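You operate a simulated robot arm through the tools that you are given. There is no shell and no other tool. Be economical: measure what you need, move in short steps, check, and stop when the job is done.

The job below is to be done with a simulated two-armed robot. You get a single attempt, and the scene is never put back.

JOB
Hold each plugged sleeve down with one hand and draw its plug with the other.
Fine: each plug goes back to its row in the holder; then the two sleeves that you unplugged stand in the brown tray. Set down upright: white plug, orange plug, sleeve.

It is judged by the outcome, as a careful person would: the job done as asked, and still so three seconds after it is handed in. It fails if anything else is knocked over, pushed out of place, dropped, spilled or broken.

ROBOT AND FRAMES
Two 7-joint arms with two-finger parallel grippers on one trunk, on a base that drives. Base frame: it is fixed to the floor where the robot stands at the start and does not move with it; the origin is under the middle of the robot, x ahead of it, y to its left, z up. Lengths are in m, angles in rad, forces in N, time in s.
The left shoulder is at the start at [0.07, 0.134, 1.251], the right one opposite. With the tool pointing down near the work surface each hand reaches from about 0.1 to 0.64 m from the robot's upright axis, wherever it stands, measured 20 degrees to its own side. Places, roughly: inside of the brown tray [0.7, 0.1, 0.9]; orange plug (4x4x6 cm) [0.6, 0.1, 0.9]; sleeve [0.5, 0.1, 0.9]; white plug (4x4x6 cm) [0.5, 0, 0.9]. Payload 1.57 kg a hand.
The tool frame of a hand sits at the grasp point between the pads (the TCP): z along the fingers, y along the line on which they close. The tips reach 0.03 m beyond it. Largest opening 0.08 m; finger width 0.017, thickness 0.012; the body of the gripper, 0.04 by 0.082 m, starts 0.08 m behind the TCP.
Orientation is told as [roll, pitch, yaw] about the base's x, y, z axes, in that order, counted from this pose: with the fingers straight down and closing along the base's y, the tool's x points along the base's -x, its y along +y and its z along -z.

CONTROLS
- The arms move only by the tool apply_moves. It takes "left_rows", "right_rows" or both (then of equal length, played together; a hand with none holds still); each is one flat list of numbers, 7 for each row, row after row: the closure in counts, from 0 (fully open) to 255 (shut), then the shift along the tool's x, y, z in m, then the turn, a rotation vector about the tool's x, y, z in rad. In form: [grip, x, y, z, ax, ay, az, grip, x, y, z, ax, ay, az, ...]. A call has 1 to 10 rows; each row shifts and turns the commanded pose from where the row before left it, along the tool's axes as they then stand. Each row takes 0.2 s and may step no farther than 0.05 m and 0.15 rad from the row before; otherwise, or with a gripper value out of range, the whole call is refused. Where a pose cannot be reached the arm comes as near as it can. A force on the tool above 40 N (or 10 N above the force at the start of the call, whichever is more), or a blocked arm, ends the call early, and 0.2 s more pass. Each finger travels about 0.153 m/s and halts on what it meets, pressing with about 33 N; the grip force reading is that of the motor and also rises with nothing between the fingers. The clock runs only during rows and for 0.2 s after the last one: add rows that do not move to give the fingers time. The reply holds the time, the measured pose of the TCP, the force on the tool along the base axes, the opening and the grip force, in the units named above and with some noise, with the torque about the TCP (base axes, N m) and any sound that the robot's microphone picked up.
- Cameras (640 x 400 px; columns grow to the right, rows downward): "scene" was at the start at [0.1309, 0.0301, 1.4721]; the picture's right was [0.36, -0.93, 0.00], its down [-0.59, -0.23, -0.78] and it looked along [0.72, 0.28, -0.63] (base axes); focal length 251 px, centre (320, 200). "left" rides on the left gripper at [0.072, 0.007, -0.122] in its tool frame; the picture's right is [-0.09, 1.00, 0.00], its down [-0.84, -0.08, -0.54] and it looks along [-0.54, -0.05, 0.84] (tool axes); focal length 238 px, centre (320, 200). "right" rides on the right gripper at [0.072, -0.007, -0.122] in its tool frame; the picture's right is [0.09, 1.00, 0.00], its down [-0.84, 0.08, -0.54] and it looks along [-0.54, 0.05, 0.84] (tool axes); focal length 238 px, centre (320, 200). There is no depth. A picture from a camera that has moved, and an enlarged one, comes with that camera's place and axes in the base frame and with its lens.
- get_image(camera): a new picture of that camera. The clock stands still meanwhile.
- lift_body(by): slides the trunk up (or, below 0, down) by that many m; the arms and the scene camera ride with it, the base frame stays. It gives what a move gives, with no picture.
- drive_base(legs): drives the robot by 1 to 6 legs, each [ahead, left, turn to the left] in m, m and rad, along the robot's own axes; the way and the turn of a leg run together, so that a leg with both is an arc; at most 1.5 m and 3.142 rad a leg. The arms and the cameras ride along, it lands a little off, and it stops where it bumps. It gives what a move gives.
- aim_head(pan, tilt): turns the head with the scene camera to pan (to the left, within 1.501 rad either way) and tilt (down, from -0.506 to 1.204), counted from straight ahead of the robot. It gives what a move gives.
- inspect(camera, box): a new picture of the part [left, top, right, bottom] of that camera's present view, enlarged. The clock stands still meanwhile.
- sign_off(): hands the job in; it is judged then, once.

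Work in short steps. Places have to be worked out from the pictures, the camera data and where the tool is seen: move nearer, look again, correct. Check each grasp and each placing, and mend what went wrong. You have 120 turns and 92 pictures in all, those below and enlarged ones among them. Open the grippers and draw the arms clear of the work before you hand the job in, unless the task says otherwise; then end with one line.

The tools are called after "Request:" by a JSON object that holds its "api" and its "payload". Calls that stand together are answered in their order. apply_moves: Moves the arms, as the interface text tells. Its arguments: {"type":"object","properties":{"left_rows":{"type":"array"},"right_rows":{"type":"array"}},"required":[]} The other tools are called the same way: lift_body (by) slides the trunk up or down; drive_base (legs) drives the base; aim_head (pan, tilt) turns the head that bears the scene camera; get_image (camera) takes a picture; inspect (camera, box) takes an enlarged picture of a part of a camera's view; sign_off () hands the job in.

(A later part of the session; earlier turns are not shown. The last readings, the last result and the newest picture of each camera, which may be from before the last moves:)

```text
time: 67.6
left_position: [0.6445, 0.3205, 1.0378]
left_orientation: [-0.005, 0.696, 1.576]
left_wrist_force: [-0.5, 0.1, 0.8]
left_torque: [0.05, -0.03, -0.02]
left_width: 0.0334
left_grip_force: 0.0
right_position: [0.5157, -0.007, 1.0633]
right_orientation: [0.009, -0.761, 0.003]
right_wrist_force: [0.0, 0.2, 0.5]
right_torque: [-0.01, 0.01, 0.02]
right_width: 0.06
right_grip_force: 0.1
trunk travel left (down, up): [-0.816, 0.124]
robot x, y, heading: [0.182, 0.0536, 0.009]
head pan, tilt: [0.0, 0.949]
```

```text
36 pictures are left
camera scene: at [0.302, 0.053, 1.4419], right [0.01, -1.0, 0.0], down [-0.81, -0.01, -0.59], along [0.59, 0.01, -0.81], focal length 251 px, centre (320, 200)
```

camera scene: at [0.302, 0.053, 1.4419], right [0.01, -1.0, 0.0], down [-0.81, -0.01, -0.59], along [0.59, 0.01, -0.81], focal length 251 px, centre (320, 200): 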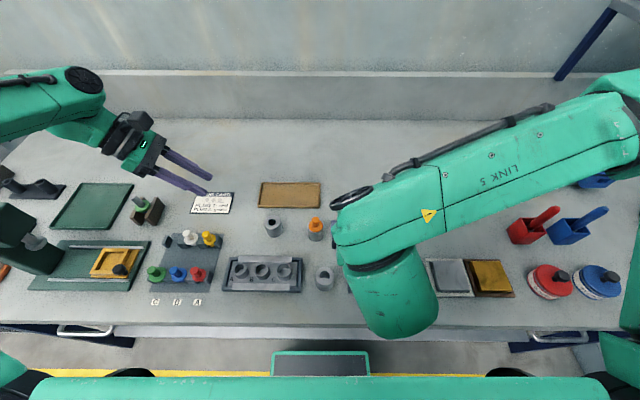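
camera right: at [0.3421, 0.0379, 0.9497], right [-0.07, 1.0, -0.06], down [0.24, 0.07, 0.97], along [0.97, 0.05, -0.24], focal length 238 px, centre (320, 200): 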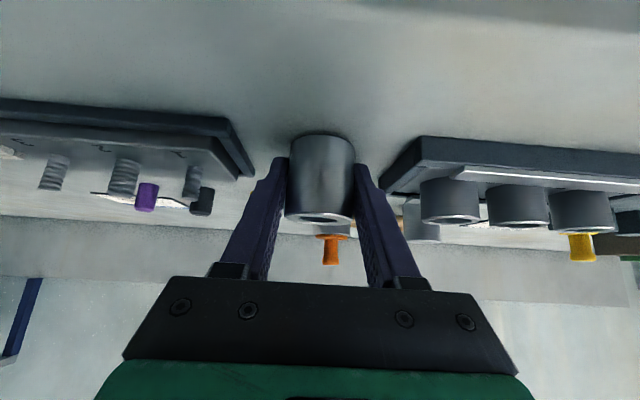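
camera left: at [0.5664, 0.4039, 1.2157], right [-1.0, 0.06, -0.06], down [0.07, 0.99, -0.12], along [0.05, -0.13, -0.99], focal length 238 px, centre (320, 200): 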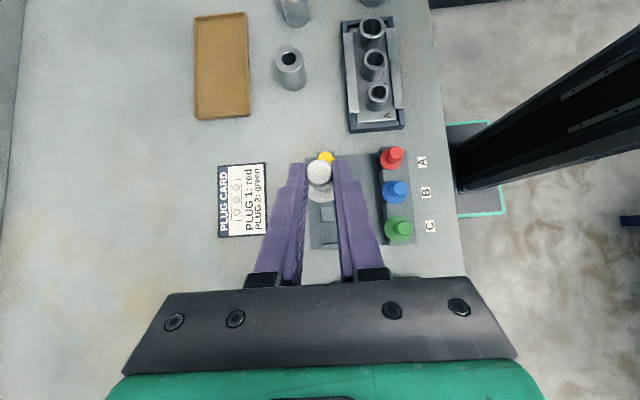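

Orange is reachable now. Bring both to stand-offs: right with tilt reduced to 0.60 (keeps its camera well above the white sleeve), left 9 cm back along its finger line.

Request:
{"api": "apply_moves", "payload": {"left_rows": [159, 0.0271, 0.0077, 0.0254, 0, 0, 0, 159, 0.0271, 0.0077, 0.0254, 0, 0, 0, 159, 0.0271, 0.0077, 0.0254, 0, 0, 0, 159, 0.0271, 0.0077, 0.0254, 0, 0, 0, 159, 0.0271, 0.0077, 0.0254, 0, 0, 0, 159, 0, 0, 0, 0, 0, 0], "right_rows": [64, 0, 0, 0, 0, 0.08, 0, 64, 0, 0, 0, 0, 0.08, 0, 64, 0.0067, 0.024, 0.0217, 0, 0, 0, 64, 0.0067, 0.024, 0.0217, 0, 0, 0, 64, 0.0067, 0.024, 0.0217, 0, 0, 0, 64, 0, 0, 0, 0, 0, 0]}}

Request:
{"api": "get_image", "payload": {"camera": "left"}}

Request:
{"api": "get_image", "payload": {"camera": "right"}}

```text
time: 69.0
left_position: [0.6104, 0.1361, 1.0264]
left_orientation: [0.0, 0.698, 1.58]
left_wrist_force: [-0.8, 0.8, 0.4]
left_torque: [-0.04, 0.0, -0.02]
left_width: 0.0302
left_grip_force: 0.1
right_position: [0.5383, 0.0675, 0.999]
right_orientation: [0.006, -0.598, 0.006]
right_wrist_force: [-0.4, -0.6, 1.2]
right_torque: [0.01, 0.01, -0.01]
right_width: 0.0599
right_grip_force: 0.0
trunk travel left (down, up): [-0.816, 0.124]
robot x, y, heading: [0.1865, 0.0512, 0.009]
head pan, tilt: [0.0, 0.949]
```

```text
35 pictures are left
camera left: at [0.604, 0.1596, 1.1668], right [-1.0, 0.06, -0.06], down [0.07, 0.99, -0.12], along [0.05, -0.13, -0.99], focal length 238 px, centre (320, 200)
```

left: 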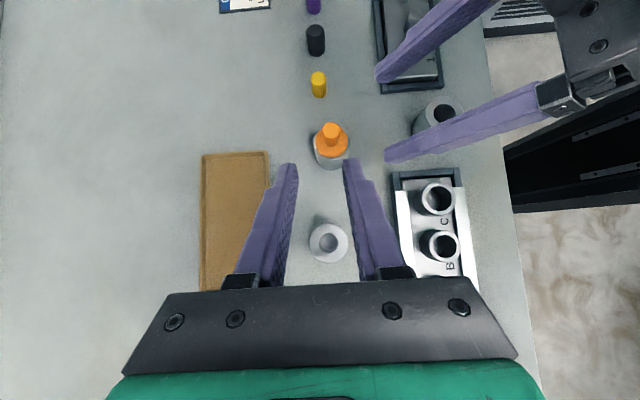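

```text
34 pictures are left
camera right: at [0.41, 0.058, 1.0586], right [-0.08, 1.0, -0.05], down [0.39, 0.08, 0.92], along [0.92, 0.06, -0.39], focal length 238 px, centre (320, 200)
```

right: 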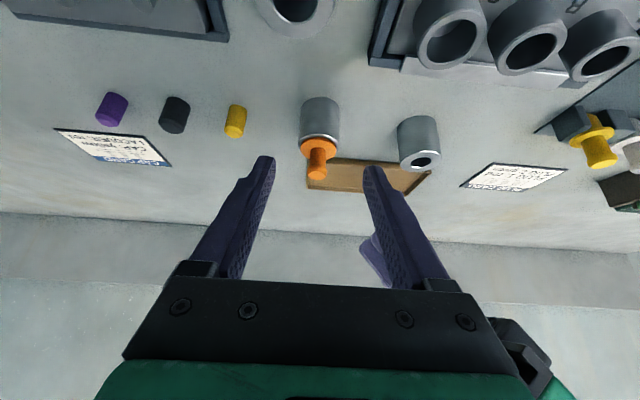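

Orange handle seen at ≈(0.600, 0.0645). Shift left 10 mm in −x and advance 6 cm, then verify alignment.

Request:
{"api": "apply_moves", "payload": {"left_rows": [159, 0.002, 0.01, 0, 0, 0, 0, 159, 0, 0, 0.03, 0, 0, 0, 159, 0, 0, 0.03, 0, 0, 0, 159, 0, 0, 0, 0, 0, 0]}}

Request:
{"api": "inspect", "payload": {"camera": "left", "box": [220, 60, 420, 220]}}

```text
time: 70.0
left_position: [0.5999, 0.0936, 0.9821]
left_orientation: [-0.001, 0.699, 1.579]
left_wrist_force: [0.1, 0.5, 0.7]
left_torque: [0.0, 0.01, -0.02]
left_width: 0.0301
left_grip_force: 0.1
right_position: [0.5383, 0.0665, 0.9985]
right_orientation: [0.006, -0.597, 0.004]
right_wrist_force: [0.5, 0.1, 0.3]
right_torque: [-0.01, 0.02, 0.03]
right_width: 0.0598
right_grip_force: 0.0
trunk travel left (down, up): [-0.816, 0.124]
robot x, y, heading: [0.1869, 0.0522, 0.01]
head pan, tilt: [0.0, 0.949]
```

```text
2.50 times, centred on (320, 140) of left
camera zoom: at [0.5941, 0.1186, 1.1227], right [-1.0, 0.06, -0.06], down [0.07, 0.99, -0.12], along [0.05, -0.13, -0.99], focal length 596 px, centre (320, 350)
```

zoom: 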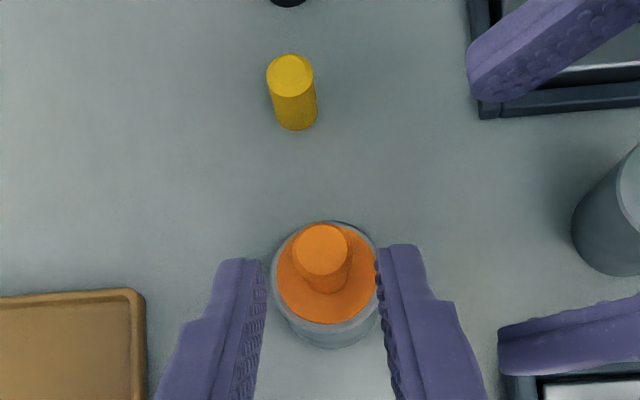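

Centred. Final left advance of 2.8 cm while the right comes down around the sleeve (opening 0.06).

Request:
{"api": "apply_moves", "payload": {"left_rows": [159, -0.0013, 0, 0.014, 0, 0, 0, 159, -0.0013, 0, 0.014, 0, 0, 0, 159, 0, 0, 0, 0, 0, 0, 159, 0, 0, 0, 0, 0, 0, 159, 0, 0, 0, 0, 0, 0, 159, 0, 0, 0, 0, 0, 0], "right_rows": [64, 0, 0, 0, 0, 0, 0, 64, 0, 0, 0, 0, 0, 0, 64, 0.0077, -0.0015, 0.035, 0, 0, 0, 64, 0, 0, 0.035, 0, 0, 0, 64, 0, 0, 0.0355, 0, 0, 0, 64, 0, 0, 0, 0, 0, 0]}}

Request:
{"api": "get_image", "payload": {"camera": "right"}}

```text
time: 71.4
left_position: [0.5981, 0.0767, 0.9601]
left_orientation: [-0.001, 0.697, 1.577]
left_wrist_force: [0.0, -0.2, -0.1]
left_torque: [0.0, 0.02, 0.01]
left_width: 0.0301
left_grip_force: 0.0
right_position: [0.5913, 0.0652, 0.9099]
right_orientation: [0.007, -0.6, 0.006]
right_wrist_force: [-4.8, -1.9, 16.2]
right_torque: [-0.62, -0.04, -0.11]
right_width: 0.0615
right_grip_force: 0.2
trunk travel left (down, up): [-0.816, 0.124]
robot x, y, heading: [0.183, 0.0533, 0.008]
head pan, tilt: [0.0, 0.949]
```

```text
32 pictures are left
camera right: at [0.4613, 0.0562, 0.9701], right [-0.09, 1.0, -0.05], down [0.38, 0.08, 0.92], along [0.92, 0.06, -0.39], focal length 238 px, centre (320, 200)
```

right: 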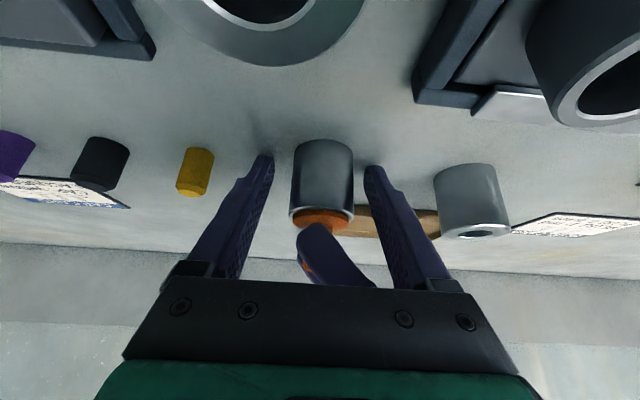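

Right fingertip is touching the table (16 N). Raise it 4 mm, then close right, then left.

Request:
{"api": "apply_moves", "payload": {"left_rows": [159, 0, 0, 0, 0, 0, 0, 159, 0, 0, 0, 0, 0, 0, 159, 0, 0, 0, 0, 0, 0, 159, 0, 0, 0, 0, 0, 0, 255, 0, 0, 0, 0, 0, 0, 255, 0, 0, 0, 0, 0, 0, 255, 0, 0, 0, 0, 0, 0], "right_rows": [64, -0.0023, 0, -0.0033, 0, 0, 0, 255, 0, 0, 0, 0, 0, 0, 255, 0, 0, 0, 0, 0, 0, 255, 0, 0, 0, 0, 0, 0, 255, 0, 0, 0, 0, 0, 0, 255, 0, 0, 0, 0, 0, 0, 255, 0, 0, 0, 0, 0, 0]}}

Request:
{"api": "inspect", "payload": {"camera": "right", "box": [240, 120, 440, 290]}}

```text
time: 73.0
left_position: [0.6007, 0.0771, 0.9591]
left_orientation: [0.001, 0.697, 1.582]
left_wrist_force: [-1.6, 0.2, 2.5]
left_torque: [-0.04, 0.02, 0.01]
left_width: 0.016
left_grip_force: 31.6
right_position: [0.5929, 0.0659, 0.9096]
right_orientation: [0.006, -0.596, 0.006]
right_wrist_force: [1.1, 0.1, -3.6]
right_torque: [0.03, 0.11, 0.03]
right_width: 0.0397
right_grip_force: 33.1
trunk travel left (down, up): [-0.816, 0.124]
robot x, y, heading: [0.1828, 0.0537, 0.003]
head pan, tilt: [0.0, 0.949]
```

```text
2.35 times, centred on (340, 205) of right
camera zoom: at [0.4633, 0.0567, 0.9719], right [-0.08, 1.0, -0.05], down [0.39, 0.08, 0.92], along [0.92, 0.06, -0.39], focal length 561 px, centre (273, 188)
```

zoom: 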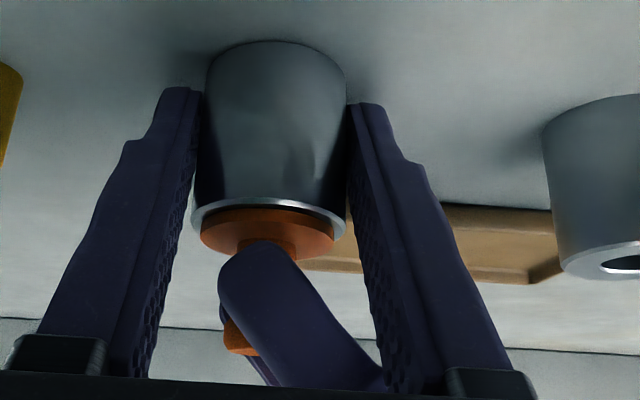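

Both hold firmly with small forces. Pull straight up slowly.

Request:
{"api": "apply_moves", "payload": {"left_rows": [255, 0.0032, 0, -0.0038, 0, 0, 0, 255, 0.0032, 0, -0.0038, 0, 0, 0, 255, 0.0032, 0, -0.0038, 0, 0, 0, 255, 0.0032, 0, -0.0038, 0, 0, 0]}}

```text
time: 74.0
left_position: [0.6022, 0.0768, 0.9787]
left_orientation: [0.002, 0.698, 1.579]
left_wrist_force: [-4.3, -0.1, -5.2]
left_torque: [-0.1, 0.19, -0.09]
left_width: 0.0158
left_grip_force: 31.2
right_position: [0.5918, 0.0646, 0.9098]
right_orientation: [0.005, -0.594, 0.004]
right_wrist_force: [4.5, 0.2, 1.2]
right_torque: [0.17, 0.13, 0.05]
right_width: 0.0398
right_grip_force: 33.0
trunk travel left (down, up): [-0.816, 0.124]
robot x, y, heading: [0.1887, 0.0526, 0.008]
head pan, tilt: [0.0, 0.949]
```

Rising 2 cm with modest force. Continue up with a 1.5 mm −x relief.

Request:
{"api": "apply_moves", "payload": {"left_rows": [255, 0.0045, 0.0015, -0.0054, 0, 0, 0, 255, 0.0064, 0, -0.0077, 0, 0, 0, 255, 0.0064, 0, -0.0077, 0, 0, 0, 255, 0.0064, 0, -0.0077, 0, 0, 0, 255, 0.0096, 0, -0.0115, 0, 0, 0, 255, 0.0129, 0, -0.0153, 0, 0, 0, 255, 0.0129, 0, -0.0153, 0, 0, 0, 255, 0.0129, 0, -0.0153, 0, 0, 0, 255, 0, 0, 0, 0, 0, 0]}}

Request:
{"api": "get_image", "payload": {"camera": "right"}}

Request:
{"api": "get_image", "payload": {"camera": "left"}}

```text
time: 74.5
left_position: [0.6006, 0.0807, 0.9843]
left_orientation: [0.003, 0.691, 1.585]
left_wrist_force: [0.9, 1.6, -2.3]
left_torque: [-0.69, -0.01, -0.27]
left_width: 0.0158
left_grip_force: 31.5
right_position: [0.5906, 0.0684, 0.9132]
right_orientation: [0.016, -0.599, 0.005]
right_wrist_force: [-0.6, -2.8, 0.0]
right_torque: [0.88, -0.06, 0.26]
right_width: 0.04
right_grip_force: 33.2
trunk travel left (down, up): [-0.816, 0.124]
robot x, y, heading: [0.1799, 0.0534, 0.012]
head pan, tilt: [0.0, 0.949]
stopped in row 2 (left hand): the force on the tool passed its limit (the readings are from after the stop); the commanded pose is now the measured one
```

```text
30 pictures are left
camera right: at [0.4627, 0.0586, 0.974], right [-0.09, 1.0, -0.04], down [0.38, 0.07, 0.92], along [0.92, 0.07, -0.39], focal length 238 px, centre (320, 200)
```

right: 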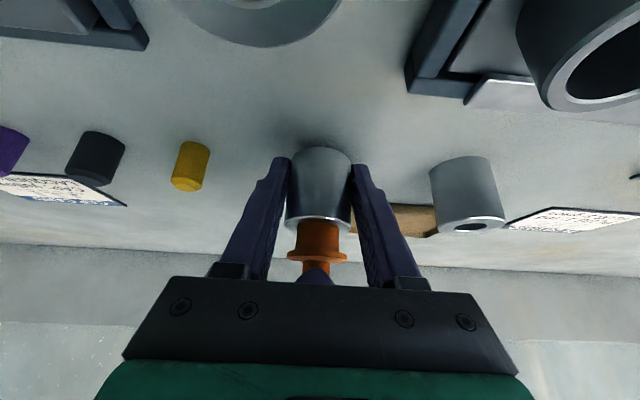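

```text
29 pictures are left
camera left: at [0.5948, 0.1039, 1.1241], right [-1.0, 0.06, -0.06], down [0.06, 0.99, -0.12], along [0.05, -0.12, -0.99], focal length 238 px, centre (320, 200)
```

left: 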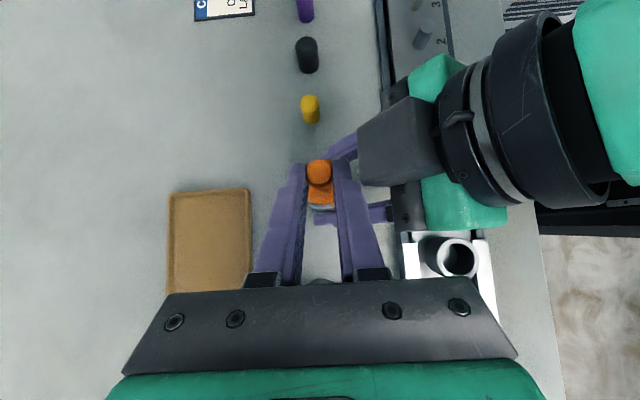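

The pull jammed at ~25 mm with a twisting moment (both drifted +4 mm in y, sleeve lifted ~3 mm). Bring both back in y, press the sleeve down, and straighten the left lean slightly.

Request:
{"api": "apply_moves", "payload": {"left_rows": [255, 0.0015, 0, 0.0012, 0, 0.004, 0, 255, 0.0015, 0, 0.0012, 0, 0.004, 0, 255, 0, 0, 0, 0, 0, 0], "right_rows": [255, 0.001, -0.0018, 0.0014, 0, 0, 0, 255, 0.001, -0.0018, 0.0014, 0, 0, 0, 255, 0, 0, 0, 0, 0, 0]}}

```text
time: 75.2
left_position: [0.6017, 0.0778, 0.9819]
left_orientation: [0.007, 0.695, 1.585]
left_wrist_force: [12.0, 8.0, -34.5]
left_torque: [-0.47, -0.61, -0.25]
left_width: 0.0156
left_grip_force: 32.1
right_position: [0.5926, 0.0656, 0.9118]
right_orientation: [0.015, -0.6, 0.001]
right_wrist_force: [-12.1, -8.7, 32.2]
right_torque: [1.44, -0.57, 0.34]
right_width: 0.0397
right_grip_force: 33.2
trunk travel left (down, up): [-0.816, 0.124]
robot x, y, heading: [0.1815, 0.0531, 0.013]
head pan, tilt: [0.0, 0.949]
```

Pull now ~34 N with residual twist, i.e. it's binding. Ease the pull, and rotate the left with the torques to straighten the plug.

Request:
{"api": "apply_moves", "payload": {"left_rows": [255, -0.0013, -0.0008, 0.0015, 0.004, 0.01, 0.003, 255, 0, 0, 0, 0.004, 0.01, 0.003, 255, 0, 0, 0, 0, 0, 0]}}

```text
time: 76.0
left_position: [0.6011, 0.0758, 0.9841]
left_orientation: [-0.011, 0.717, 1.575]
left_wrist_force: [6.7, 16.9, -17.0]
left_torque: [-0.21, -0.11, -0.41]
left_width: 0.0159
left_grip_force: 30.9
right_position: [0.5921, 0.0633, 0.9091]
right_orientation: [0.012, -0.599, 0.001]
right_wrist_force: [-4.7, -15.7, 19.9]
right_torque: [1.55, -0.59, 0.39]
right_width: 0.0397
right_grip_force: 33.0
trunk travel left (down, up): [-0.816, 0.124]
robot x, y, heading: [0.1834, 0.0505, 0.011]
head pan, tilt: [0.0, 0.949]
```

It's sliding again (relative +4 mm), left torques small. Follow the side force (+y) and continue pulling in 3 mm steps.

Request:
{"api": "apply_moves", "payload": {"left_rows": [255, -0.0012, -0.0005, -0.001, 0, 0, 0, 255, 0.0015, 0, -0.0028, 0, 0, 0, 255, 0.0019, 0, -0.0023, 0, 0, 0, 255, 0, 0, 0, 0, 0, 0]}}

```text
time: 76.9
left_position: [0.6003, 0.081, 0.9847]
left_orientation: [-0.005, 0.714, 1.58]
left_wrist_force: [1.7, 3.0, -3.6]
left_torque: [-0.56, -0.04, -0.24]
left_width: 0.016
left_grip_force: 31.3
right_position: [0.5904, 0.0655, 0.9105]
right_orientation: [0.02, -0.598, 0.002]
right_wrist_force: [-1.8, -3.3, 1.1]
right_torque: [0.86, -0.18, 0.26]
right_width: 0.0401
right_grip_force: 33.0
trunk travel left (down, up): [-0.816, 0.124]
robot x, y, heading: [0.1839, 0.0503, 0.01]
head pan, tilt: [0.0, 0.949]
stopped in row 4 (left hand): the force on the tool passed its limit (the readings are from after the stop); the commanded pose is now the measured one
```

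Binding again. Look closely at how the plug sits in the sleeve and in the fingers.

Request:
{"api": "inspect", "payload": {"camera": "right", "box": [240, 120, 440, 290]}}

Request:
{"api": "inspect", "payload": {"camera": "left", "box": [250, 130, 390, 230]}}

```text
2.35 times, centred on (340, 205) of right
camera zoom: at [0.4628, 0.0555, 0.9712], right [-0.09, 1.0, -0.04], down [0.38, 0.07, 0.92], along [0.92, 0.07, -0.39], focal length 561 px, centre (273, 188)
```

zoom: 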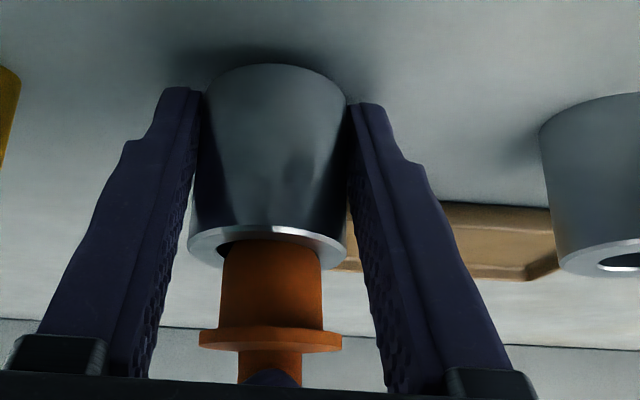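

```text
4.00 times, centred on (320, 180) of left
camera zoom: at [0.5945, 0.1065, 1.1249], right [-1.0, 0.06, -0.06], down [0.06, 0.99, -0.14], along [0.06, -0.14, -0.99], focal length 953 px, centre (320, 280)
```

zoom: 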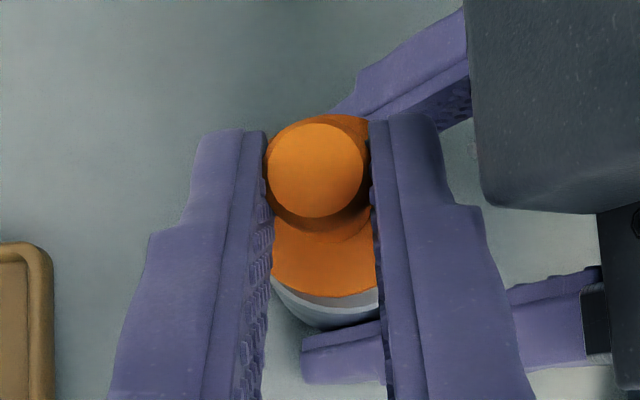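

The plug has been dragged +4 mm in y relative to the sleeve, cocking it. Re-align: left back −4 mm y, −1.5 mm x, restore lean 0.70, ease down 2 mm.

Request:
{"api": "apply_moves", "payload": {"left_rows": [255, -0.0006, 0.0008, 0.0008, 0, -0.008, 0, 255, 0.0015, 0.0007, 0.0013, 0, -0.008, 0, 255, 0.0009, 0, 0.002, 0, 0, 0, 255, 0, 0, 0, 0, 0, 0]}}

```text
time: 77.9
left_position: [0.6019, 0.0768, 0.9825]
left_orientation: [-0.008, 0.697, 1.582]
left_wrist_force: [10.6, 36.6, 7.9]
left_torque: [-0.85, 0.34, -0.94]
left_width: 0.016
left_grip_force: 30.9
right_position: [0.5909, 0.0628, 0.9099]
right_orientation: [0.011, -0.598, 0.002]
right_wrist_force: [-10.2, -37.3, -8.2]
right_torque: [3.27, -0.96, 0.67]
right_width: 0.0398
right_grip_force: 32.8
trunk travel left (down, up): [-0.816, 0.124]
robot x, y, heading: [0.1861, 0.0506, 0.012]
head pan, tilt: [0.0, 0.949]
```

The forces say the plug's top wants to be +y with more lean (opposite of what I did). Follow the forces: +4 mm y, +1 mm x, lean +0.045.

Request:
{"api": "apply_moves", "payload": {"left_rows": [255, -0.0015, -0.0005, -0.0013, 0, 0.02, 0.003, 255, -0.0015, -0.0005, -0.0013, 0, 0.025, 0.003, 255, 0, 0, 0, 0, 0, 0]}}

```text
time: 78.7
left_position: [0.6012, 0.0791, 0.9841]
left_orientation: [-0.009, 0.742, 1.573]
left_wrist_force: [4.8, 14.6, -5.6]
left_torque: [0.24, -0.16, -0.16]
left_width: 0.016
left_grip_force: 30.7
right_position: [0.5924, 0.0649, 0.9114]
right_orientation: [0.021, -0.602, 0.002]
right_wrist_force: [-5.5, -14.2, 3.4]
right_torque: [0.92, -0.24, 0.12]
right_width: 0.04
right_grip_force: 32.9
trunk travel left (down, up): [-0.816, 0.124]
robot x, y, heading: [0.1811, 0.055, 0.009]
head pan, tilt: [0.0, 0.949]
```

Torques nearly nulled. Follow +1.5 mm y and pull 6 mm in small steps.

Request:
{"api": "apply_moves", "payload": {"left_rows": [255, -0.0011, -0.0004, -0.001, 0, -0.006, 0, 255, 0.0013, 0, -0.0015, 0, 0, 0, 255, 0.0013, 0, -0.0015, 0, 0, 0, 255, 0.0013, 0, -0.0015, 0, 0, 0]}}

```text
time: 79.7
left_position: [0.6, 0.0809, 0.9918]
left_orientation: [-0.012, 0.739, 1.573]
left_wrist_force: [-0.5, 10.8, -5.0]
left_torque: [0.03, -0.12, -0.29]
left_width: 0.0158
left_grip_force: 31.5
right_position: [0.5923, 0.0633, 0.909]
right_orientation: [0.013, -0.601, 0.003]
right_wrist_force: [1.1, -11.3, 4.0]
right_torque: [1.13, 0.22, 0.19]
right_width: 0.0402
right_grip_force: 32.8
trunk travel left (down, up): [-0.816, 0.124]
robot x, y, heading: [0.1839, 0.0528, 0.008]
head pan, tilt: [0.0, 0.949]
```

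Sliding again (33 mm out, 5 N). Continue, following +y.

Request:
{"api": "apply_moves", "payload": {"left_rows": [255, -0.0008, 0, -0.0007, 0, 0, 0, 255, 0.002, 0, -0.0022, 0, 0, 0, 255, 0.002, 0, -0.0022, 0, 0, 0, 255, 0.002, 0, -0.0022, 0, 0, 0]}}

```text
time: 80.7
left_position: [0.6008, 0.0821, 0.9984]
left_orientation: [-0.01, 0.737, 1.573]
left_wrist_force: [0.5, -0.6, 0.5]
left_torque: [0.01, 0.0, 0.0]
left_width: 0.0158
left_grip_force: 31.4
right_position: [0.5922, 0.0644, 0.9104]
right_orientation: [0.019, -0.6, 0.004]
right_wrist_force: [-0.1, 0.5, -2.3]
right_torque: [0.02, -0.01, -0.02]
right_width: 0.0396
right_grip_force: 33.1
trunk travel left (down, up): [-0.816, 0.124]
robot x, y, heading: [0.1812, 0.0522, 0.007]
head pan, tilt: [0.0, 0.949]
```

Free: all forces zero. Raise the left 6 cm and inspect the sleeve and plug.

Request:
{"api": "apply_moves", "payload": {"left_rows": [255, 0.0135, 0, -0.0148, 0, 0, 0, 255, 0.0135, 0, -0.0148, 0, 0, 0, 255, 0.0135, 0, -0.0148, 0, 0, 0, 255, 0.0135, 0, -0.0148, 0, 0, 0, 255, 0, 0, 0, 0, 0, 0]}}

Request:
{"api": "get_image", "payload": {"camera": "right"}}

Request:
{"api": "inspect", "payload": {"camera": "left", "box": [250, 130, 390, 230]}}

```text
time: 81.9
left_position: [0.6002, 0.0817, 1.0791]
left_orientation: [-0.01, 0.739, 1.571]
left_wrist_force: [0.6, -0.6, 0.0]
left_torque: [0.02, 0.0, -0.03]
left_width: 0.0155
left_grip_force: 31.4
right_position: [0.5912, 0.0659, 0.9098]
right_orientation: [0.017, -0.6, 0.004]
right_wrist_force: [0.4, -0.1, -2.7]
right_torque: [0.01, 0.0, -0.05]
right_width: 0.0395
right_grip_force: 32.8
trunk travel left (down, up): [-0.816, 0.124]
robot x, y, heading: [0.1799, 0.0534, 0.01]
head pan, tilt: [0.0, 0.949]
```

```text
26 pictures are left
camera right: at [0.4632, 0.0558, 0.9712], right [-0.09, 1.0, -0.04], down [0.38, 0.07, 0.92], along [0.92, 0.07, -0.39], focal length 238 px, centre (320, 200)
```

right: 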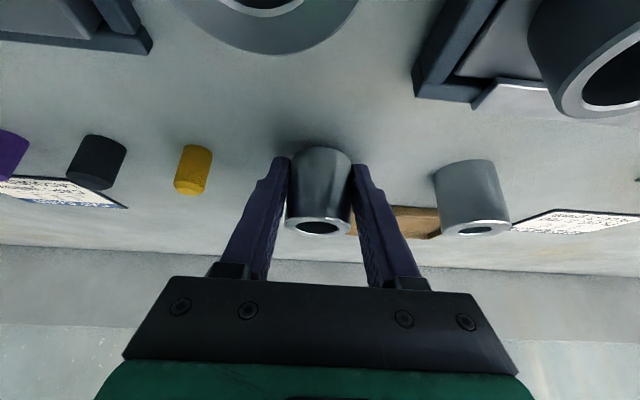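

```text
4.00 times, centred on (320, 180) of left
camera zoom: at [0.5926, 0.1111, 1.2178], right [-1.0, 0.06, -0.07], down [0.07, 0.98, -0.16], along [0.06, -0.17, -0.98], focal length 953 px, centre (320, 280)
```

zoom: 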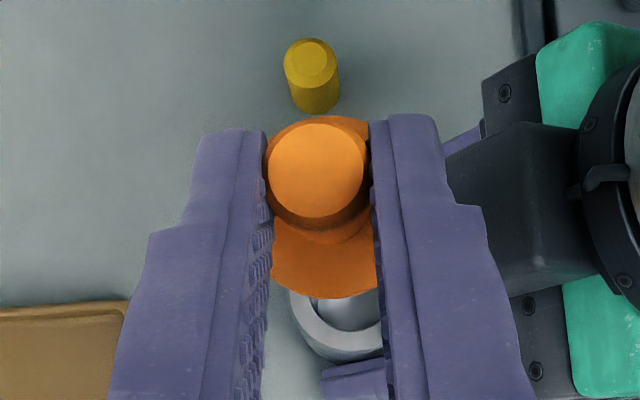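

Plug is out. The sleeve slid up ~6 mm in the right fingers, so ease the grip open very gradually to let it settle guided, then open.

Request:
{"api": "apply_moves", "payload": {"right_rows": [130, 0, 0, 0, 0, 0, 0, 127, 0, 0, 0, 0, 0, 0, 125, 0, 0, 0, 0, 0, 0, 122, 0, 0, 0, 0, 0, 0, 118, 0, 0, 0, 0, 0, 0]}}

Request:
{"api": "inspect", "payload": {"camera": "right", "box": [240, 120, 440, 290]}}

```text
time: 83.1
left_position: [0.6004, 0.0818, 1.0787]
left_orientation: [-0.012, 0.737, 1.574]
left_wrist_force: [0.7, 0.5, 0.1]
left_torque: [0.01, 0.0, -0.02]
left_width: 0.016
left_grip_force: 31.7
right_position: [0.5917, 0.0652, 0.9116]
right_orientation: [0.018, -0.6, 0.001]
right_wrist_force: [-0.3, 0.2, 0.1]
right_torque: [-0.01, -0.01, 0.01]
right_width: 0.0431
right_grip_force: 0.1
trunk travel left (down, up): [-0.816, 0.124]
robot x, y, heading: [0.1881, 0.0523, 0.014]
head pan, tilt: [0.0, 0.949]
```

```text
2.35 times, centred on (340, 205) of right
camera zoom: at [0.4629, 0.0557, 0.9714], right [-0.09, 1.0, -0.04], down [0.38, 0.07, 0.92], along [0.92, 0.07, -0.39], focal length 561 px, centre (273, 188)
```

zoom: 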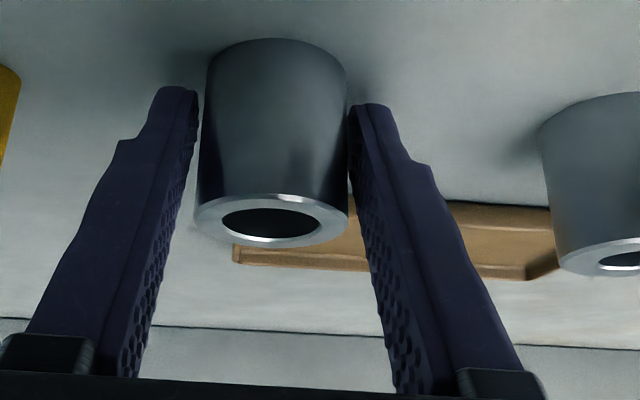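

Sleeve stands. Open and withdraw the right hand, and straighten the left lean back to 0.70 (plug upright).

Request:
{"api": "apply_moves", "payload": {"left_rows": [255, 0, 0, 0, 0, -0.019, 0, 255, 0, 0, 0, 0, -0.019, 0, 255, 0, 0, 0, 0, 0, 0, 255, 0, 0, 0, 0, 0, 0, 255, 0, 0, 0, 0, 0, 0, 255, 0, 0, 0, 0, 0, 0], "right_rows": [64, 0, 0, 0, 0, 0, 0, 64, 0, 0, -0.035, 0, 0, 0, 64, 0, 0, -0.04, 0, 0, 0, 64, 0, 0, -0.04, 0, 0, 0, 64, -0.017, 0, -0.025, 0, 0, 0, 64, -0.017, 0, -0.025, 0, 0, 0]}}

Request:
{"api": "drive_base", "payload": {"legs": [[-0.05, 0.2, -0.008]]}}

Request:
{"api": "get_image", "payload": {"camera": "scene"}}

```text
time: 84.5
left_position: [0.5988, 0.0815, 1.0795]
left_orientation: [-0.012, 0.698, 1.573]
left_wrist_force: [0.1, -1.2, -0.3]
left_torque: [0.05, -0.03, -0.01]
left_width: 0.0157
left_grip_force: 31.8
right_position: [0.5247, 0.0626, 1.0653]
right_orientation: [0.018, -0.599, 0.004]
right_wrist_force: [-0.5, -0.3, -0.1]
right_torque: [-0.01, -0.01, -0.01]
right_width: 0.0598
right_grip_force: 0.1
trunk travel left (down, up): [-0.816, 0.124]
robot x, y, heading: [0.1815, 0.053, 0.013]
head pan, tilt: [0.0, 0.949]
```

```text
time: 86.1
left_position: [0.5493, 0.2723, 1.0797]
left_orientation: [-0.011, 0.699, 1.568]
left_wrist_force: [-0.4, 0.1, -0.5]
left_torque: [0.0, 0.0, -0.02]
left_width: 0.0159
left_grip_force: 31.9
right_position: [0.4746, 0.2548, 1.0654]
right_orientation: [0.02, -0.6, -0.005]
right_wrist_force: [0.3, 0.0, 0.2]
right_torque: [0.0, 0.02, 0.0]
right_width: 0.06
right_grip_force: 0.0
trunk travel left (down, up): [-0.816, 0.124]
robot x, y, heading: [0.1308, 0.2493, 0.001]
head pan, tilt: [0.0, 0.949]
```

```text
23 pictures are left
camera scene: at [0.257, 0.2452, 1.4413], right [0.0, -1.0, 0.0], down [-0.81, 0.0, -0.58], along [0.58, 0.0, -0.81], focal length 251 px, centre (320, 200)
```

scene: 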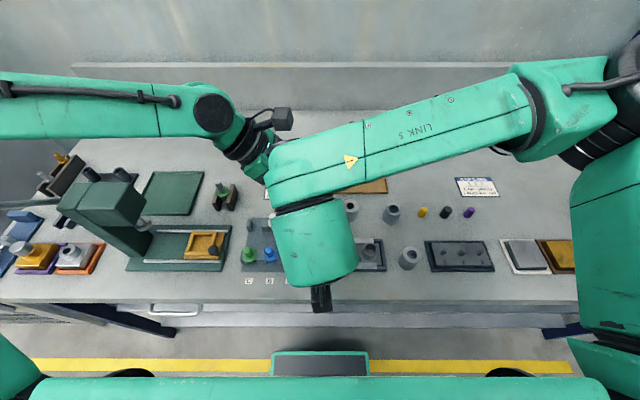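

Both sleeves stand. Move the orange plug above back slot C, right arm aside.

Request:
{"api": "apply_moves", "payload": {"left_rows": [255, -0.0288, -0.006, -0.0243, 0, 0, 0, 255, -0.0288, -0.006, -0.0243, 0, 0, 0, 255, -0.0288, -0.006, -0.0243, 0, 0, 0, 255, -0.0288, -0.006, -0.0243, 0, 0, 0, 255, 0, 0, 0, 0, 0, 0], "right_rows": [64, 0, -0.04, 0, 0, 0, 0, 64, 0, -0.04, 0, 0, 0, 0, 64, 0, -0.04, 0, 0, 0, 0, 64, 0, 0, 0, 0, 0, 0, 64, 0, 0, 0, 0, 0, 0]}}

Request:
{"api": "inspect", "payload": {"camera": "left", "box": [270, 130, 430, 250]}}

Request:
{"api": "inspect", "payload": {"camera": "scene", "box": [220, 170, 340, 280]}}

```text
time: 87.3
left_position: [0.5708, 0.4263, 1.0785]
left_orientation: [-0.012, 0.698, 1.565]
left_wrist_force: [0.5, 0.3, -0.1]
left_torque: [0.01, 0.01, 0.0]
left_width: 0.016
left_grip_force: 31.4
right_position: [0.4714, 0.1504, 1.0619]
right_orientation: [0.02, -0.597, 0.032]
right_wrist_force: [-0.2, -0.4, -0.2]
right_torque: [-0.01, 0.01, 0.03]
right_width: 0.0599
right_grip_force: 0.0
right hand out of reach, approached as far as the arm can: row 3
trunk travel left (down, up): [-0.816, 0.124]
robot x, y, heading: [0.1314, 0.2464, 0.002]
head pan, tilt: [0.0, 0.949]
```

```text
3.33 times, centred on (350, 190) of left
camera zoom: at [0.5639, 0.4505, 1.219], right [-1.0, 0.07, -0.07], down [0.08, 0.99, -0.12], along [0.06, -0.13, -0.99], focal length 794 px, centre (220, 233)
```

zoom: 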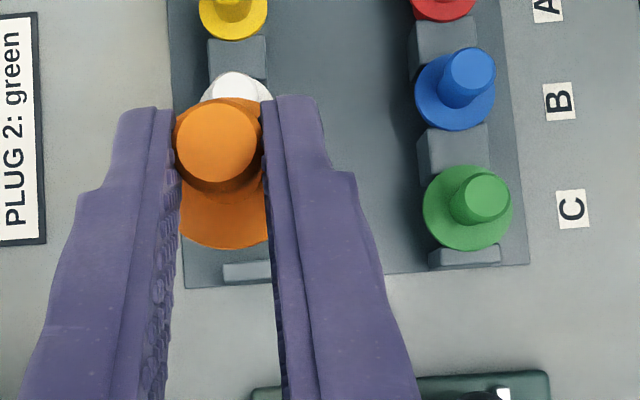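

```text
3.64 times, centred on (280, 225) of scene
camera zoom: at [0.2569, 0.2462, 1.4413], right [0.0, -1.0, 0.0], down [-0.81, 0.0, -0.58], along [0.58, 0.0, -0.81], focal length 912 px, centre (466, 109)
```

zoom: 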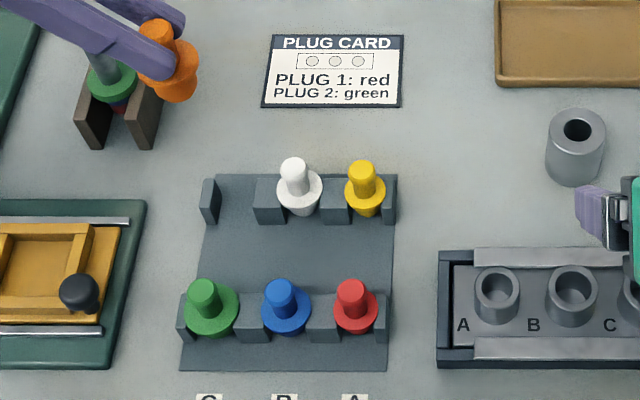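

Slot C centre ≈(0.5735, 0.409); plug axis now ≈(0.572, 0.414), upright. Correct and lower 9 cm to just above the blocks.

Request:
{"api": "apply_moves", "payload": {"left_rows": [255, 0.0037, -0.001, 0.0031, 0, 0, 0, 255, -0.0193, 0, 0.023, 0, 0, 0, 255, -0.0193, 0, 0.023, 0, 0, 0, 255, -0.0193, 0, 0.023, 0, 0, 0, 255, 0, 0, 0, 0, 0, 0]}}

Request:
{"api": "inspect", "payload": {"camera": "left", "box": [270, 110, 430, 250]}}

```text
time: 88.5
left_position: [0.5749, 0.421, 0.9899]
left_orientation: [-0.013, 0.701, 1.568]
left_wrist_force: [0.1, 0.3, -0.4]
left_torque: [0.02, 0.06, 0.0]
left_width: 0.0159
left_grip_force: 31.6
right_position: [0.4722, 0.1534, 1.0618]
right_orientation: [0.019, -0.6, 0.032]
right_wrist_force: [0.3, -0.4, 0.5]
right_torque: [0.03, 0.01, -0.01]
right_width: 0.06
right_grip_force: 0.1
trunk travel left (down, up): [-0.816, 0.124]
robot x, y, heading: [0.1312, 0.251, 0.003]
head pan, tilt: [0.0, 0.949]
```

```text
2.86 times, centred on (350, 180) of left
camera zoom: at [0.5686, 0.4454, 1.129], right [-1.0, 0.07, -0.07], down [0.08, 0.99, -0.12], along [0.06, -0.13, -0.99], focal length 681 px, centre (234, 257)
```

zoom: 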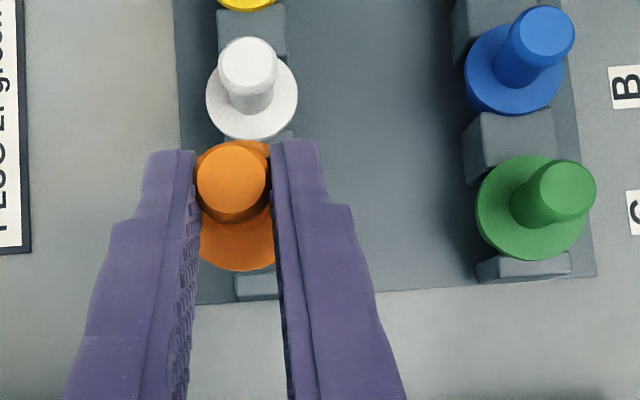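

Aligned with row C (0.409 vs 0.4085). Lower gently.

Request:
{"api": "apply_moves", "payload": {"left_rows": [255, -0.0058, 0, 0.0069, 0, 0, 0, 255, -0.0058, 0, 0.0069, 0, 0, 0, 255, -0.0058, 0, 0.0069, 0, 0, 0, 255, -0.0052, 0, 0.0061, 0, 0, 0, 255, 0, 0, 0, 0, 0, 0]}}

```text
time: 89.7
left_position: [0.5746, 0.422, 0.9542]
left_orientation: [-0.011, 0.701, 1.565]
left_wrist_force: [-0.3, -2.5, 0.7]
left_torque: [-0.09, -0.04, -0.02]
left_width: 0.0159
left_grip_force: 31.5
right_position: [0.4717, 0.1522, 1.0614]
right_orientation: [0.021, -0.598, 0.032]
right_wrist_force: [0.9, 0.3, -0.9]
right_torque: [0.02, 0.03, -0.02]
right_width: 0.0598
right_grip_force: 0.1
trunk travel left (down, up): [-0.816, 0.124]
robot x, y, heading: [0.1345, 0.2464, 0.004]
head pan, tilt: [0.0, 0.949]
```

Same light side contact as with the white: stem is in the gap. Nudge −1 mm y and lower 1 cm more.

Request:
{"api": "apply_moves", "payload": {"left_rows": [255, 0.0008, 0, 0.0007, 0, 0, 0, 255, -0.0026, 0, 0.0031, 0, 0, 0, 255, -0.0026, 0, 0.0031, 0, 0, 0, 255, -0.0016, 0, 0.0019, 0, 0, 0, 255, 0, 0, 0, 0, 0, 0]}}

```text
time: 90.9
left_position: [0.5755, 0.4202, 0.9447]
left_orientation: [-0.012, 0.699, 1.564]
left_wrist_force: [0.8, 0.4, -0.4]
left_torque: [-0.05, 0.02, 0.0]
left_width: 0.0159
left_grip_force: 31.3
right_position: [0.4716, 0.1527, 1.0619]
right_orientation: [0.018, -0.599, 0.033]
right_wrist_force: [0.1, 0.0, 0.5]
right_torque: [0.03, -0.03, -0.01]
right_width: 0.06
right_grip_force: 0.1
trunk travel left (down, up): [-0.816, 0.124]
robot x, y, heading: [0.1341, 0.246, 0.006]
head pan, tilt: [0.0, 0.949]
```

Going in freely. Lower 4 mm more in 2 mm steps to find the seat.

Request:
{"api": "apply_moves", "payload": {"left_rows": [255, -0.0013, 0, 0.0015, 0, 0, 0, 255, -0.001, 0, 0.0012, 0, 0, 0, 255, 0, 0, 0, 0, 0, 0]}}

```text
time: 91.7
left_position: [0.5747, 0.4196, 0.9404]
left_orientation: [-0.013, 0.699, 1.564]
left_wrist_force: [-0.4, 0.3, 2.8]
left_torque: [-0.09, -0.01, -0.01]
left_width: 0.0158
left_grip_force: 31.3
right_position: [0.4706, 0.1523, 1.0629]
right_orientation: [0.019, -0.6, 0.031]
right_wrist_force: [-0.2, -0.1, -0.1]
right_torque: [0.01, 0.01, -0.02]
right_width: 0.0597
right_grip_force: 0.0
trunk travel left (down, up): [-0.816, 0.124]
robot x, y, heading: [0.1347, 0.2476, 0.008]
head pan, tilt: [0.0, 0.949]
```

Seat contact beginning (2.8 N). One more millimetre, then open and withdraw.

Request:
{"api": "apply_moves", "payload": {"left_rows": [255, -0.0006, 0, 0.0008, 0, 0, 0, 150, 0, 0, 0, 0, 0, 0, 150, 0, 0, 0, 0, 0, 0, 150, 0, 0, -0.02, 0, 0, 0, 150, 0, 0, -0.03, 0, 0, 0, 150, 0, 0, -0.04, 0, 0, 0, 150, 0, 0, -0.03, 0, 0, 0]}}

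Request:
{"api": "inspect", "payload": {"camera": "scene", "box": [220, 170, 440, 280]}}

```text
time: 93.3
left_position: [0.5744, 0.4979, 1.0308]
left_orientation: [-0.011, 0.701, 1.565]
left_wrist_force: [0.6, 0.2, -0.4]
left_torque: [-0.03, 0.01, -0.02]
left_width: 0.0331
left_grip_force: 0.0
right_position: [0.4716, 0.1528, 1.0621]
right_orientation: [0.018, -0.599, 0.033]
right_wrist_force: [-0.7, 1.2, 0.0]
right_torque: [0.0, -0.04, 0.0]
right_width: 0.0598
right_grip_force: 0.0
trunk travel left (down, up): [-0.816, 0.124]
robot x, y, heading: [0.1372, 0.2452, 0.004]
head pan, tilt: [0.0, 0.949]
```

```text
2.91 times, centred on (330, 225) of scene
camera zoom: at [0.2555, 0.2483, 1.4414], right [0.0, -1.0, 0.0], down [-0.81, 0.0, -0.58], along [0.58, 0.0, -0.81], focal length 730 px, centre (291, 127)
```

zoom: 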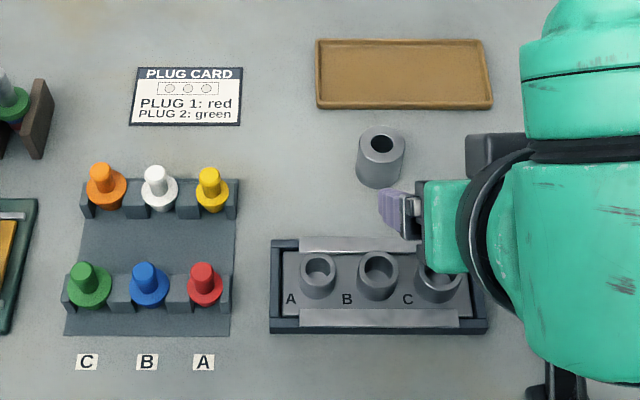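

Orange stands in row C, white in row B. Now the sleeves: use the right hand vertical from above. Retract the left up and inward, and make the right vertical.

Request:
{"api": "apply_moves", "payload": {"left_rows": [0, 0.031, 0.0125, -0.006, 0, 0, 0, 0, 0.031, 0.0125, -0.006, 0, 0, 0, 0, 0.031, 0.0125, -0.006, 0, 0, 0, 0, 0.031, 0.0125, -0.006, 0, 0, 0, 0, 0, 0, 0, 0, 0, 0], "right_rows": [64, 0, 0, 0, 0, 0.15, 0, 64, 0, 0, 0, 0, 0.15, 0, 64, 0, 0, 0, 0, 0.15, 0, 64, 0, 0, 0, 0, 0.15, 0, 64, 0, 0, 0, 0, 0, 0.03]}}

Request:
{"api": "drive_base", "payload": {"legs": [[0.045, 0.02, 0]]}}

```text
time: 94.5
left_position: [0.522, 0.4183, 1.1281]
left_orientation: [-0.011, 0.7, 1.567]
left_wrist_force: [-1.0, 0.4, -0.1]
left_torque: [-0.04, 0.02, 0.0]
left_width: 0.0802
left_grip_force: 0.1
right_position: [0.4738, 0.136, 1.0632]
right_orientation: [0.012, 0.002, -0.025]
right_wrist_force: [-0.2, 0.1, 0.8]
right_torque: [-0.03, -0.01, 0.03]
right_width: 0.0598
right_grip_force: 0.1
trunk travel left (down, up): [-0.816, 0.124]
robot x, y, heading: [0.131, 0.2524, 0.003]
head pan, tilt: [0.0, 0.949]
```

```text
time: 95.4
left_position: [0.5616, 0.4346, 1.1309]
left_orientation: [-0.02, 0.696, 1.56]
left_wrist_force: [-0.5, -0.2, -0.3]
left_torque: [0.03, -0.04, 0.04]
left_width: 0.0797
left_grip_force: 0.0
right_position: [0.5125, 0.1533, 1.0652]
right_orientation: [0.019, -0.005, -0.025]
right_wrist_force: [0.3, -1.5, -0.9]
right_torque: [0.04, -0.06, 0.0]
right_width: 0.0598
right_grip_force: 0.1
trunk travel left (down, up): [-0.816, 0.124]
robot x, y, heading: [0.1767, 0.2689, 0.005]
head pan, tilt: [0.0, 0.949]
```

Move the right hand above the orange's sleeve (≈(0.600, 0.065)) and look.

Request:
{"api": "apply_moves", "payload": {"right_rows": [50, -0.029, -0.029, 0.0115, 0.017, 0, -0.025, 50, -0.029, -0.029, 0.0115, 0, 0, 0, 50, -0.029, -0.029, 0.0115, 0, 0, 0, 50, 0, 0, 0, 0, 0, 0]}}

Request:
{"api": "get_image", "payload": {"camera": "right"}}

```text
time: 96.4
left_position: [0.5664, 0.4369, 1.1269]
left_orientation: [-0.013, 0.7, 1.565]
left_wrist_force: [-0.4, -0.5, 0.1]
left_torque: [0.01, 0.01, -0.02]
left_width: 0.08
left_grip_force: 0.1
right_position: [0.6064, 0.0685, 1.0295]
right_orientation: [-0.004, -0.001, 0.002]
right_wrist_force: [-0.7, -0.4, -0.5]
right_torque: [0.0, 0.01, 0.01]
right_width: 0.0644
right_grip_force: 0.0
trunk travel left (down, up): [-0.816, 0.124]
robot x, y, heading: [0.175, 0.2696, -0.002]
head pan, tilt: [0.0, 0.949]
```

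```text
18 pictures are left
camera right: at [0.5332, 0.0611, 1.152], right [-0.09, 1.0, 0.0], down [0.84, 0.08, 0.54], along [0.54, 0.05, -0.84], focal length 238 px, centre (320, 200)
```

right: 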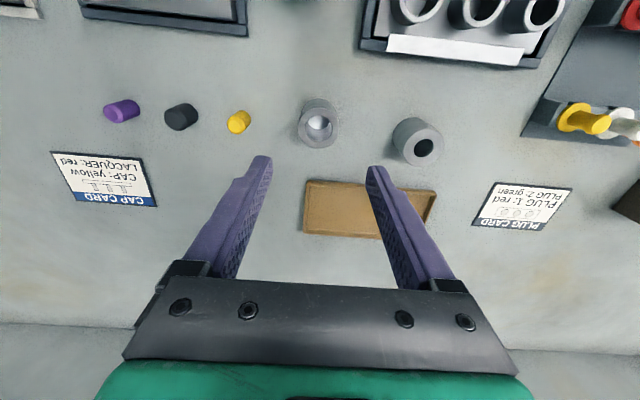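

Sleeve at ≈(0.600, 0.066). Descend to TCP z 0.914 and close.

Request:
{"api": "apply_moves", "payload": {"right_rows": [50, 0.006, -0.0023, 0.029, 0, 0, 0, 50, 0, 0, 0.029, 0, 0, 0, 50, 0, 0, 0.029, 0, 0, 0, 50, 0, 0, 0.0285, 0, 0, 0, 50, 0, 0, 0, 0, 0, 0, 255, 0, 0, 0, 0, 0, 0, 255, 0, 0, 0, 0, 0, 0]}}

```text
time: 98.0
left_position: [0.5672, 0.4365, 1.1283]
left_orientation: [-0.012, 0.699, 1.566]
left_wrist_force: [-0.7, 0.0, -0.3]
left_torque: [-0.01, 0.0, -0.02]
left_width: 0.0798
left_grip_force: 0.0
right_position: [0.5994, 0.0639, 0.9138]
right_orientation: [-0.001, 0.0, 0.003]
right_wrist_force: [0.4, -0.2, 0.3]
right_torque: [-0.02, 0.0, 0.01]
right_width: 0.04
right_grip_force: 32.8
trunk travel left (down, up): [-0.816, 0.124]
robot x, y, heading: [0.1751, 0.2668, 0.003]
head pan, tilt: [0.0, 0.949]
```

Gripped (0.040). Lift 8 cm and carry over the tray's left half.

Request:
{"api": "apply_moves", "payload": {"right_rows": [255, 0, 0, -0.04, 0, 0, 0, 255, 0, 0, -0.04, 0, 0, 0, 255, -0.033, 0.0285, 0, 0, 0, 0, 255, -0.033, 0.0285, 0, 0, 0, 0, 255, -0.033, 0.0285, 0, 0, 0, 0, 255, -0.033, 0.0285, 0, 0, 0, 0, 255, 0, 0, 0, 0, 0, 0]}}

Request:
{"api": "inspect", "payload": {"camera": "scene", "box": [300, 130, 500, 260]}}

Request:
{"api": "get_image", "payload": {"camera": "right"}}

```text
time: 99.6
left_position: [0.567, 0.4356, 1.1285]
left_orientation: [-0.013, 0.7, 1.565]
left_wrist_force: [0.3, -0.8, -0.4]
left_torque: [-0.01, -0.02, -0.01]
left_width: 0.0801
left_grip_force: 0.1
right_position: [0.732, 0.18, 0.9956]
right_orientation: [-0.003, -0.001, 0.001]
right_wrist_force: [-0.4, -0.1, -2.4]
right_torque: [-0.02, -0.04, 0.02]
right_width: 0.0399
right_grip_force: 33.0
trunk travel left (down, up): [-0.816, 0.124]
robot x, y, heading: [0.1741, 0.2671, 0.005]
head pan, tilt: [0.0, 0.949]
```

```text
3.08 times, centred on (400, 195) of scene
camera zoom: at [0.3004, 0.267, 1.4414], right [0.0, -1.0, 0.0], down [-0.81, 0.0, -0.58], along [0.58, 0.0, -0.81], focal length 772 px, centre (74, 215)
```

zoom: 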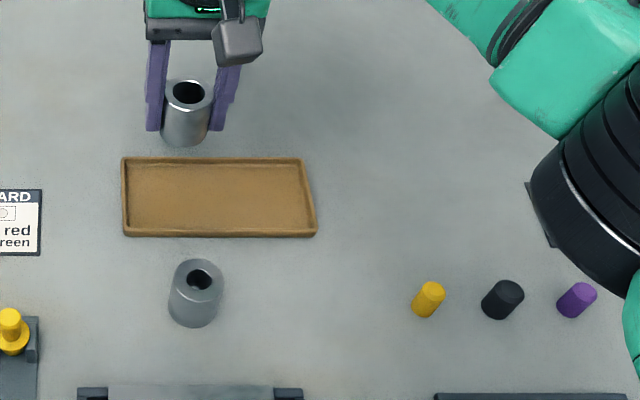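

```text
16 pictures are left
camera right: at [0.6587, 0.1722, 1.1176], right [-0.09, 1.0, 0.0], down [0.84, 0.08, 0.54], along [0.54, 0.05, -0.84], focal length 238 px, centre (320, 200)
```

right: 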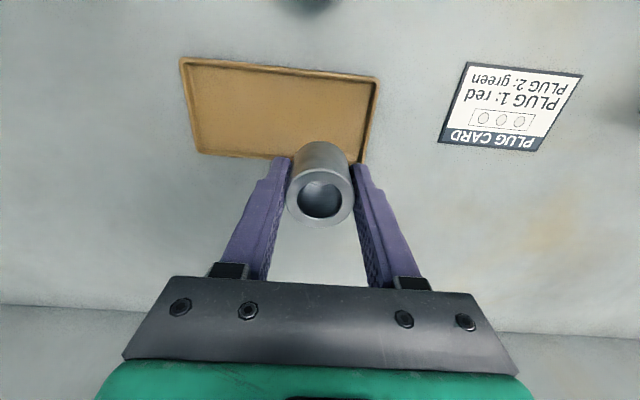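

Tray outline: x 0.678–0.760, y 0.056–0.226. Shift to (0.719, 0.176) and lower to just above the floor.

Request:
{"api": "apply_moves", "payload": {"right_rows": [255, 0.013, -0.004, 0, 0, 0, 0, 255, 0, 0, 0.03, 0, 0, 0, 255, 0, 0, 0.03, 0, 0, 0, 255, 0, 0, 0.013, 0, 0, 0, 255, 0, 0, 0.003, 0, 0, 0, 255, 0, 0, 0, 0, 0, 0]}}

```text
time: 101.0
left_position: [0.5668, 0.4367, 1.1285]
left_orientation: [-0.012, 0.701, 1.565]
left_wrist_force: [-0.5, -0.1, -1.2]
left_torque: [-0.03, -0.02, 0.02]
left_width: 0.08
left_grip_force: 0.2
right_position: [0.7188, 0.1764, 0.9186]
right_orientation: [-0.002, 0.0, 0.001]
right_wrist_force: [1.6, -0.4, 0.6]
right_torque: [0.01, 0.0, 0.05]
right_width: 0.0399
right_grip_force: 33.6
trunk travel left (down, up): [-0.816, 0.124]
robot x, y, heading: [0.1756, 0.2672, 0.006]
head pan, tilt: [0.0, 0.949]
```

Weight is off the hand: on the tray floor. Open to 0.05 and rise, then head for the white's sleeve at (≈0.48, 0.045).

Request:
{"api": "apply_moves", "payload": {"right_rows": [96, 0, 0, 0, 0, 0, 0, 96, 0, 0, 0, 0, 0, 0, 96, 0, 0, -0.03, 0, 0, 0, 96, 0, 0, -0.04, 0, 0, 0, 96, 0, 0, -0.04, 0, 0, 0, 50, 0.04, -0.022, 0, 0, 0, 0, 50, 0.04, -0.022, 0, 0, 0, 0, 50, 0.04, -0.022, 0, 0, 0, 0, 50, 0.04, -0.022, 0, 0, 0, 0, 50, 0.04, -0.022, 0, 0, 0, 0]}}

Request:
{"api": "apply_moves", "payload": {"right_rows": [50, 0.033, -0.021, 0, 0, 0, 0, 50, 0, 0, 0, 0, 0, 0]}}

Request:
{"api": "get_image", "payload": {"camera": "right"}}

Request:
{"api": "inspect", "payload": {"camera": "scene", "box": [300, 130, 500, 260]}}

```text
time: 103.2
left_position: [0.5647, 0.4365, 1.1295]
left_orientation: [-0.015, 0.699, 1.564]
left_wrist_force: [0.0, -0.8, 0.6]
left_torque: [0.02, -0.01, 0.02]
left_width: 0.0802
left_grip_force: 0.1
right_position: [0.5154, 0.0681, 1.0279]
right_orientation: [-0.002, -0.004, 0.0]
right_wrist_force: [1.5, -0.2, 0.1]
right_torque: [0.03, -0.03, -0.02]
right_width: 0.0644
right_grip_force: 0.0
trunk travel left (down, up): [-0.816, 0.124]
robot x, y, heading: [0.1765, 0.2661, 0.001]
head pan, tilt: [0.0, 0.949]
```

```text
time: 103.8
left_position: [0.5652, 0.4368, 1.1281]
left_orientation: [-0.012, 0.7, 1.566]
left_wrist_force: [0.7, 0.2, 0.1]
left_torque: [0.01, -0.01, 0.01]
left_width: 0.0803
left_grip_force: 0.0
right_position: [0.4838, 0.0453, 1.0284]
right_orientation: [-0.002, -0.001, 0.003]
right_wrist_force: [0.4, -0.9, 0.4]
right_torque: [-0.03, -0.02, -0.03]
right_width: 0.0643
right_grip_force: 0.2
trunk travel left (down, up): [-0.816, 0.124]
robot x, y, heading: [0.1772, 0.2666, 0.004]
head pan, tilt: [0.0, 0.949]
```

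```text
15 pictures are left
camera right: at [0.4106, 0.0387, 1.1508], right [-0.09, 1.0, 0.0], down [0.84, 0.08, 0.54], along [0.54, 0.05, -0.84], focal length 238 px, centre (320, 200)
```

right: 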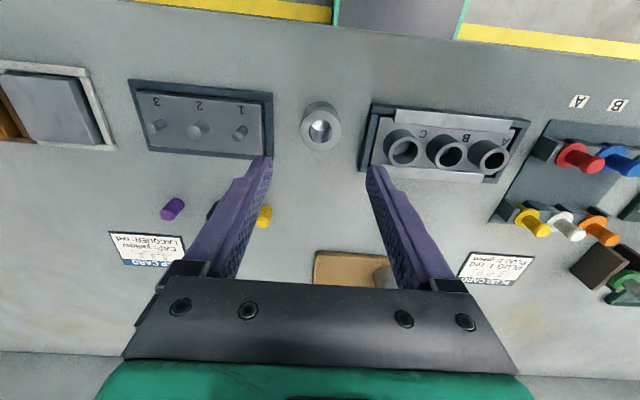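

```text
3.08 times, centred on (400, 195) of scene
camera zoom: at [0.2995, 0.2675, 1.4415], right [0.0, -1.0, 0.0], down [-0.81, 0.0, -0.58], along [0.58, 0.0, -0.81], focal length 772 px, centre (74, 215)
```

zoom: 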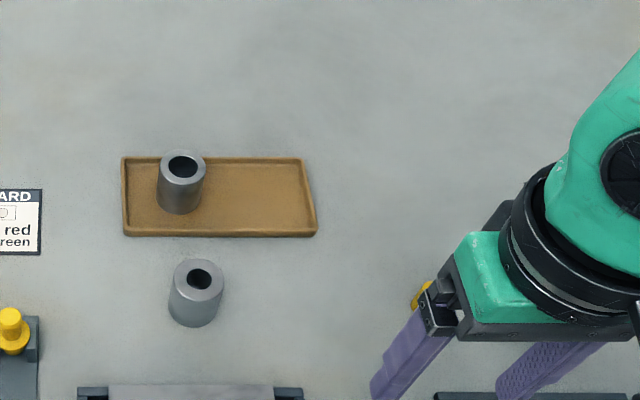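

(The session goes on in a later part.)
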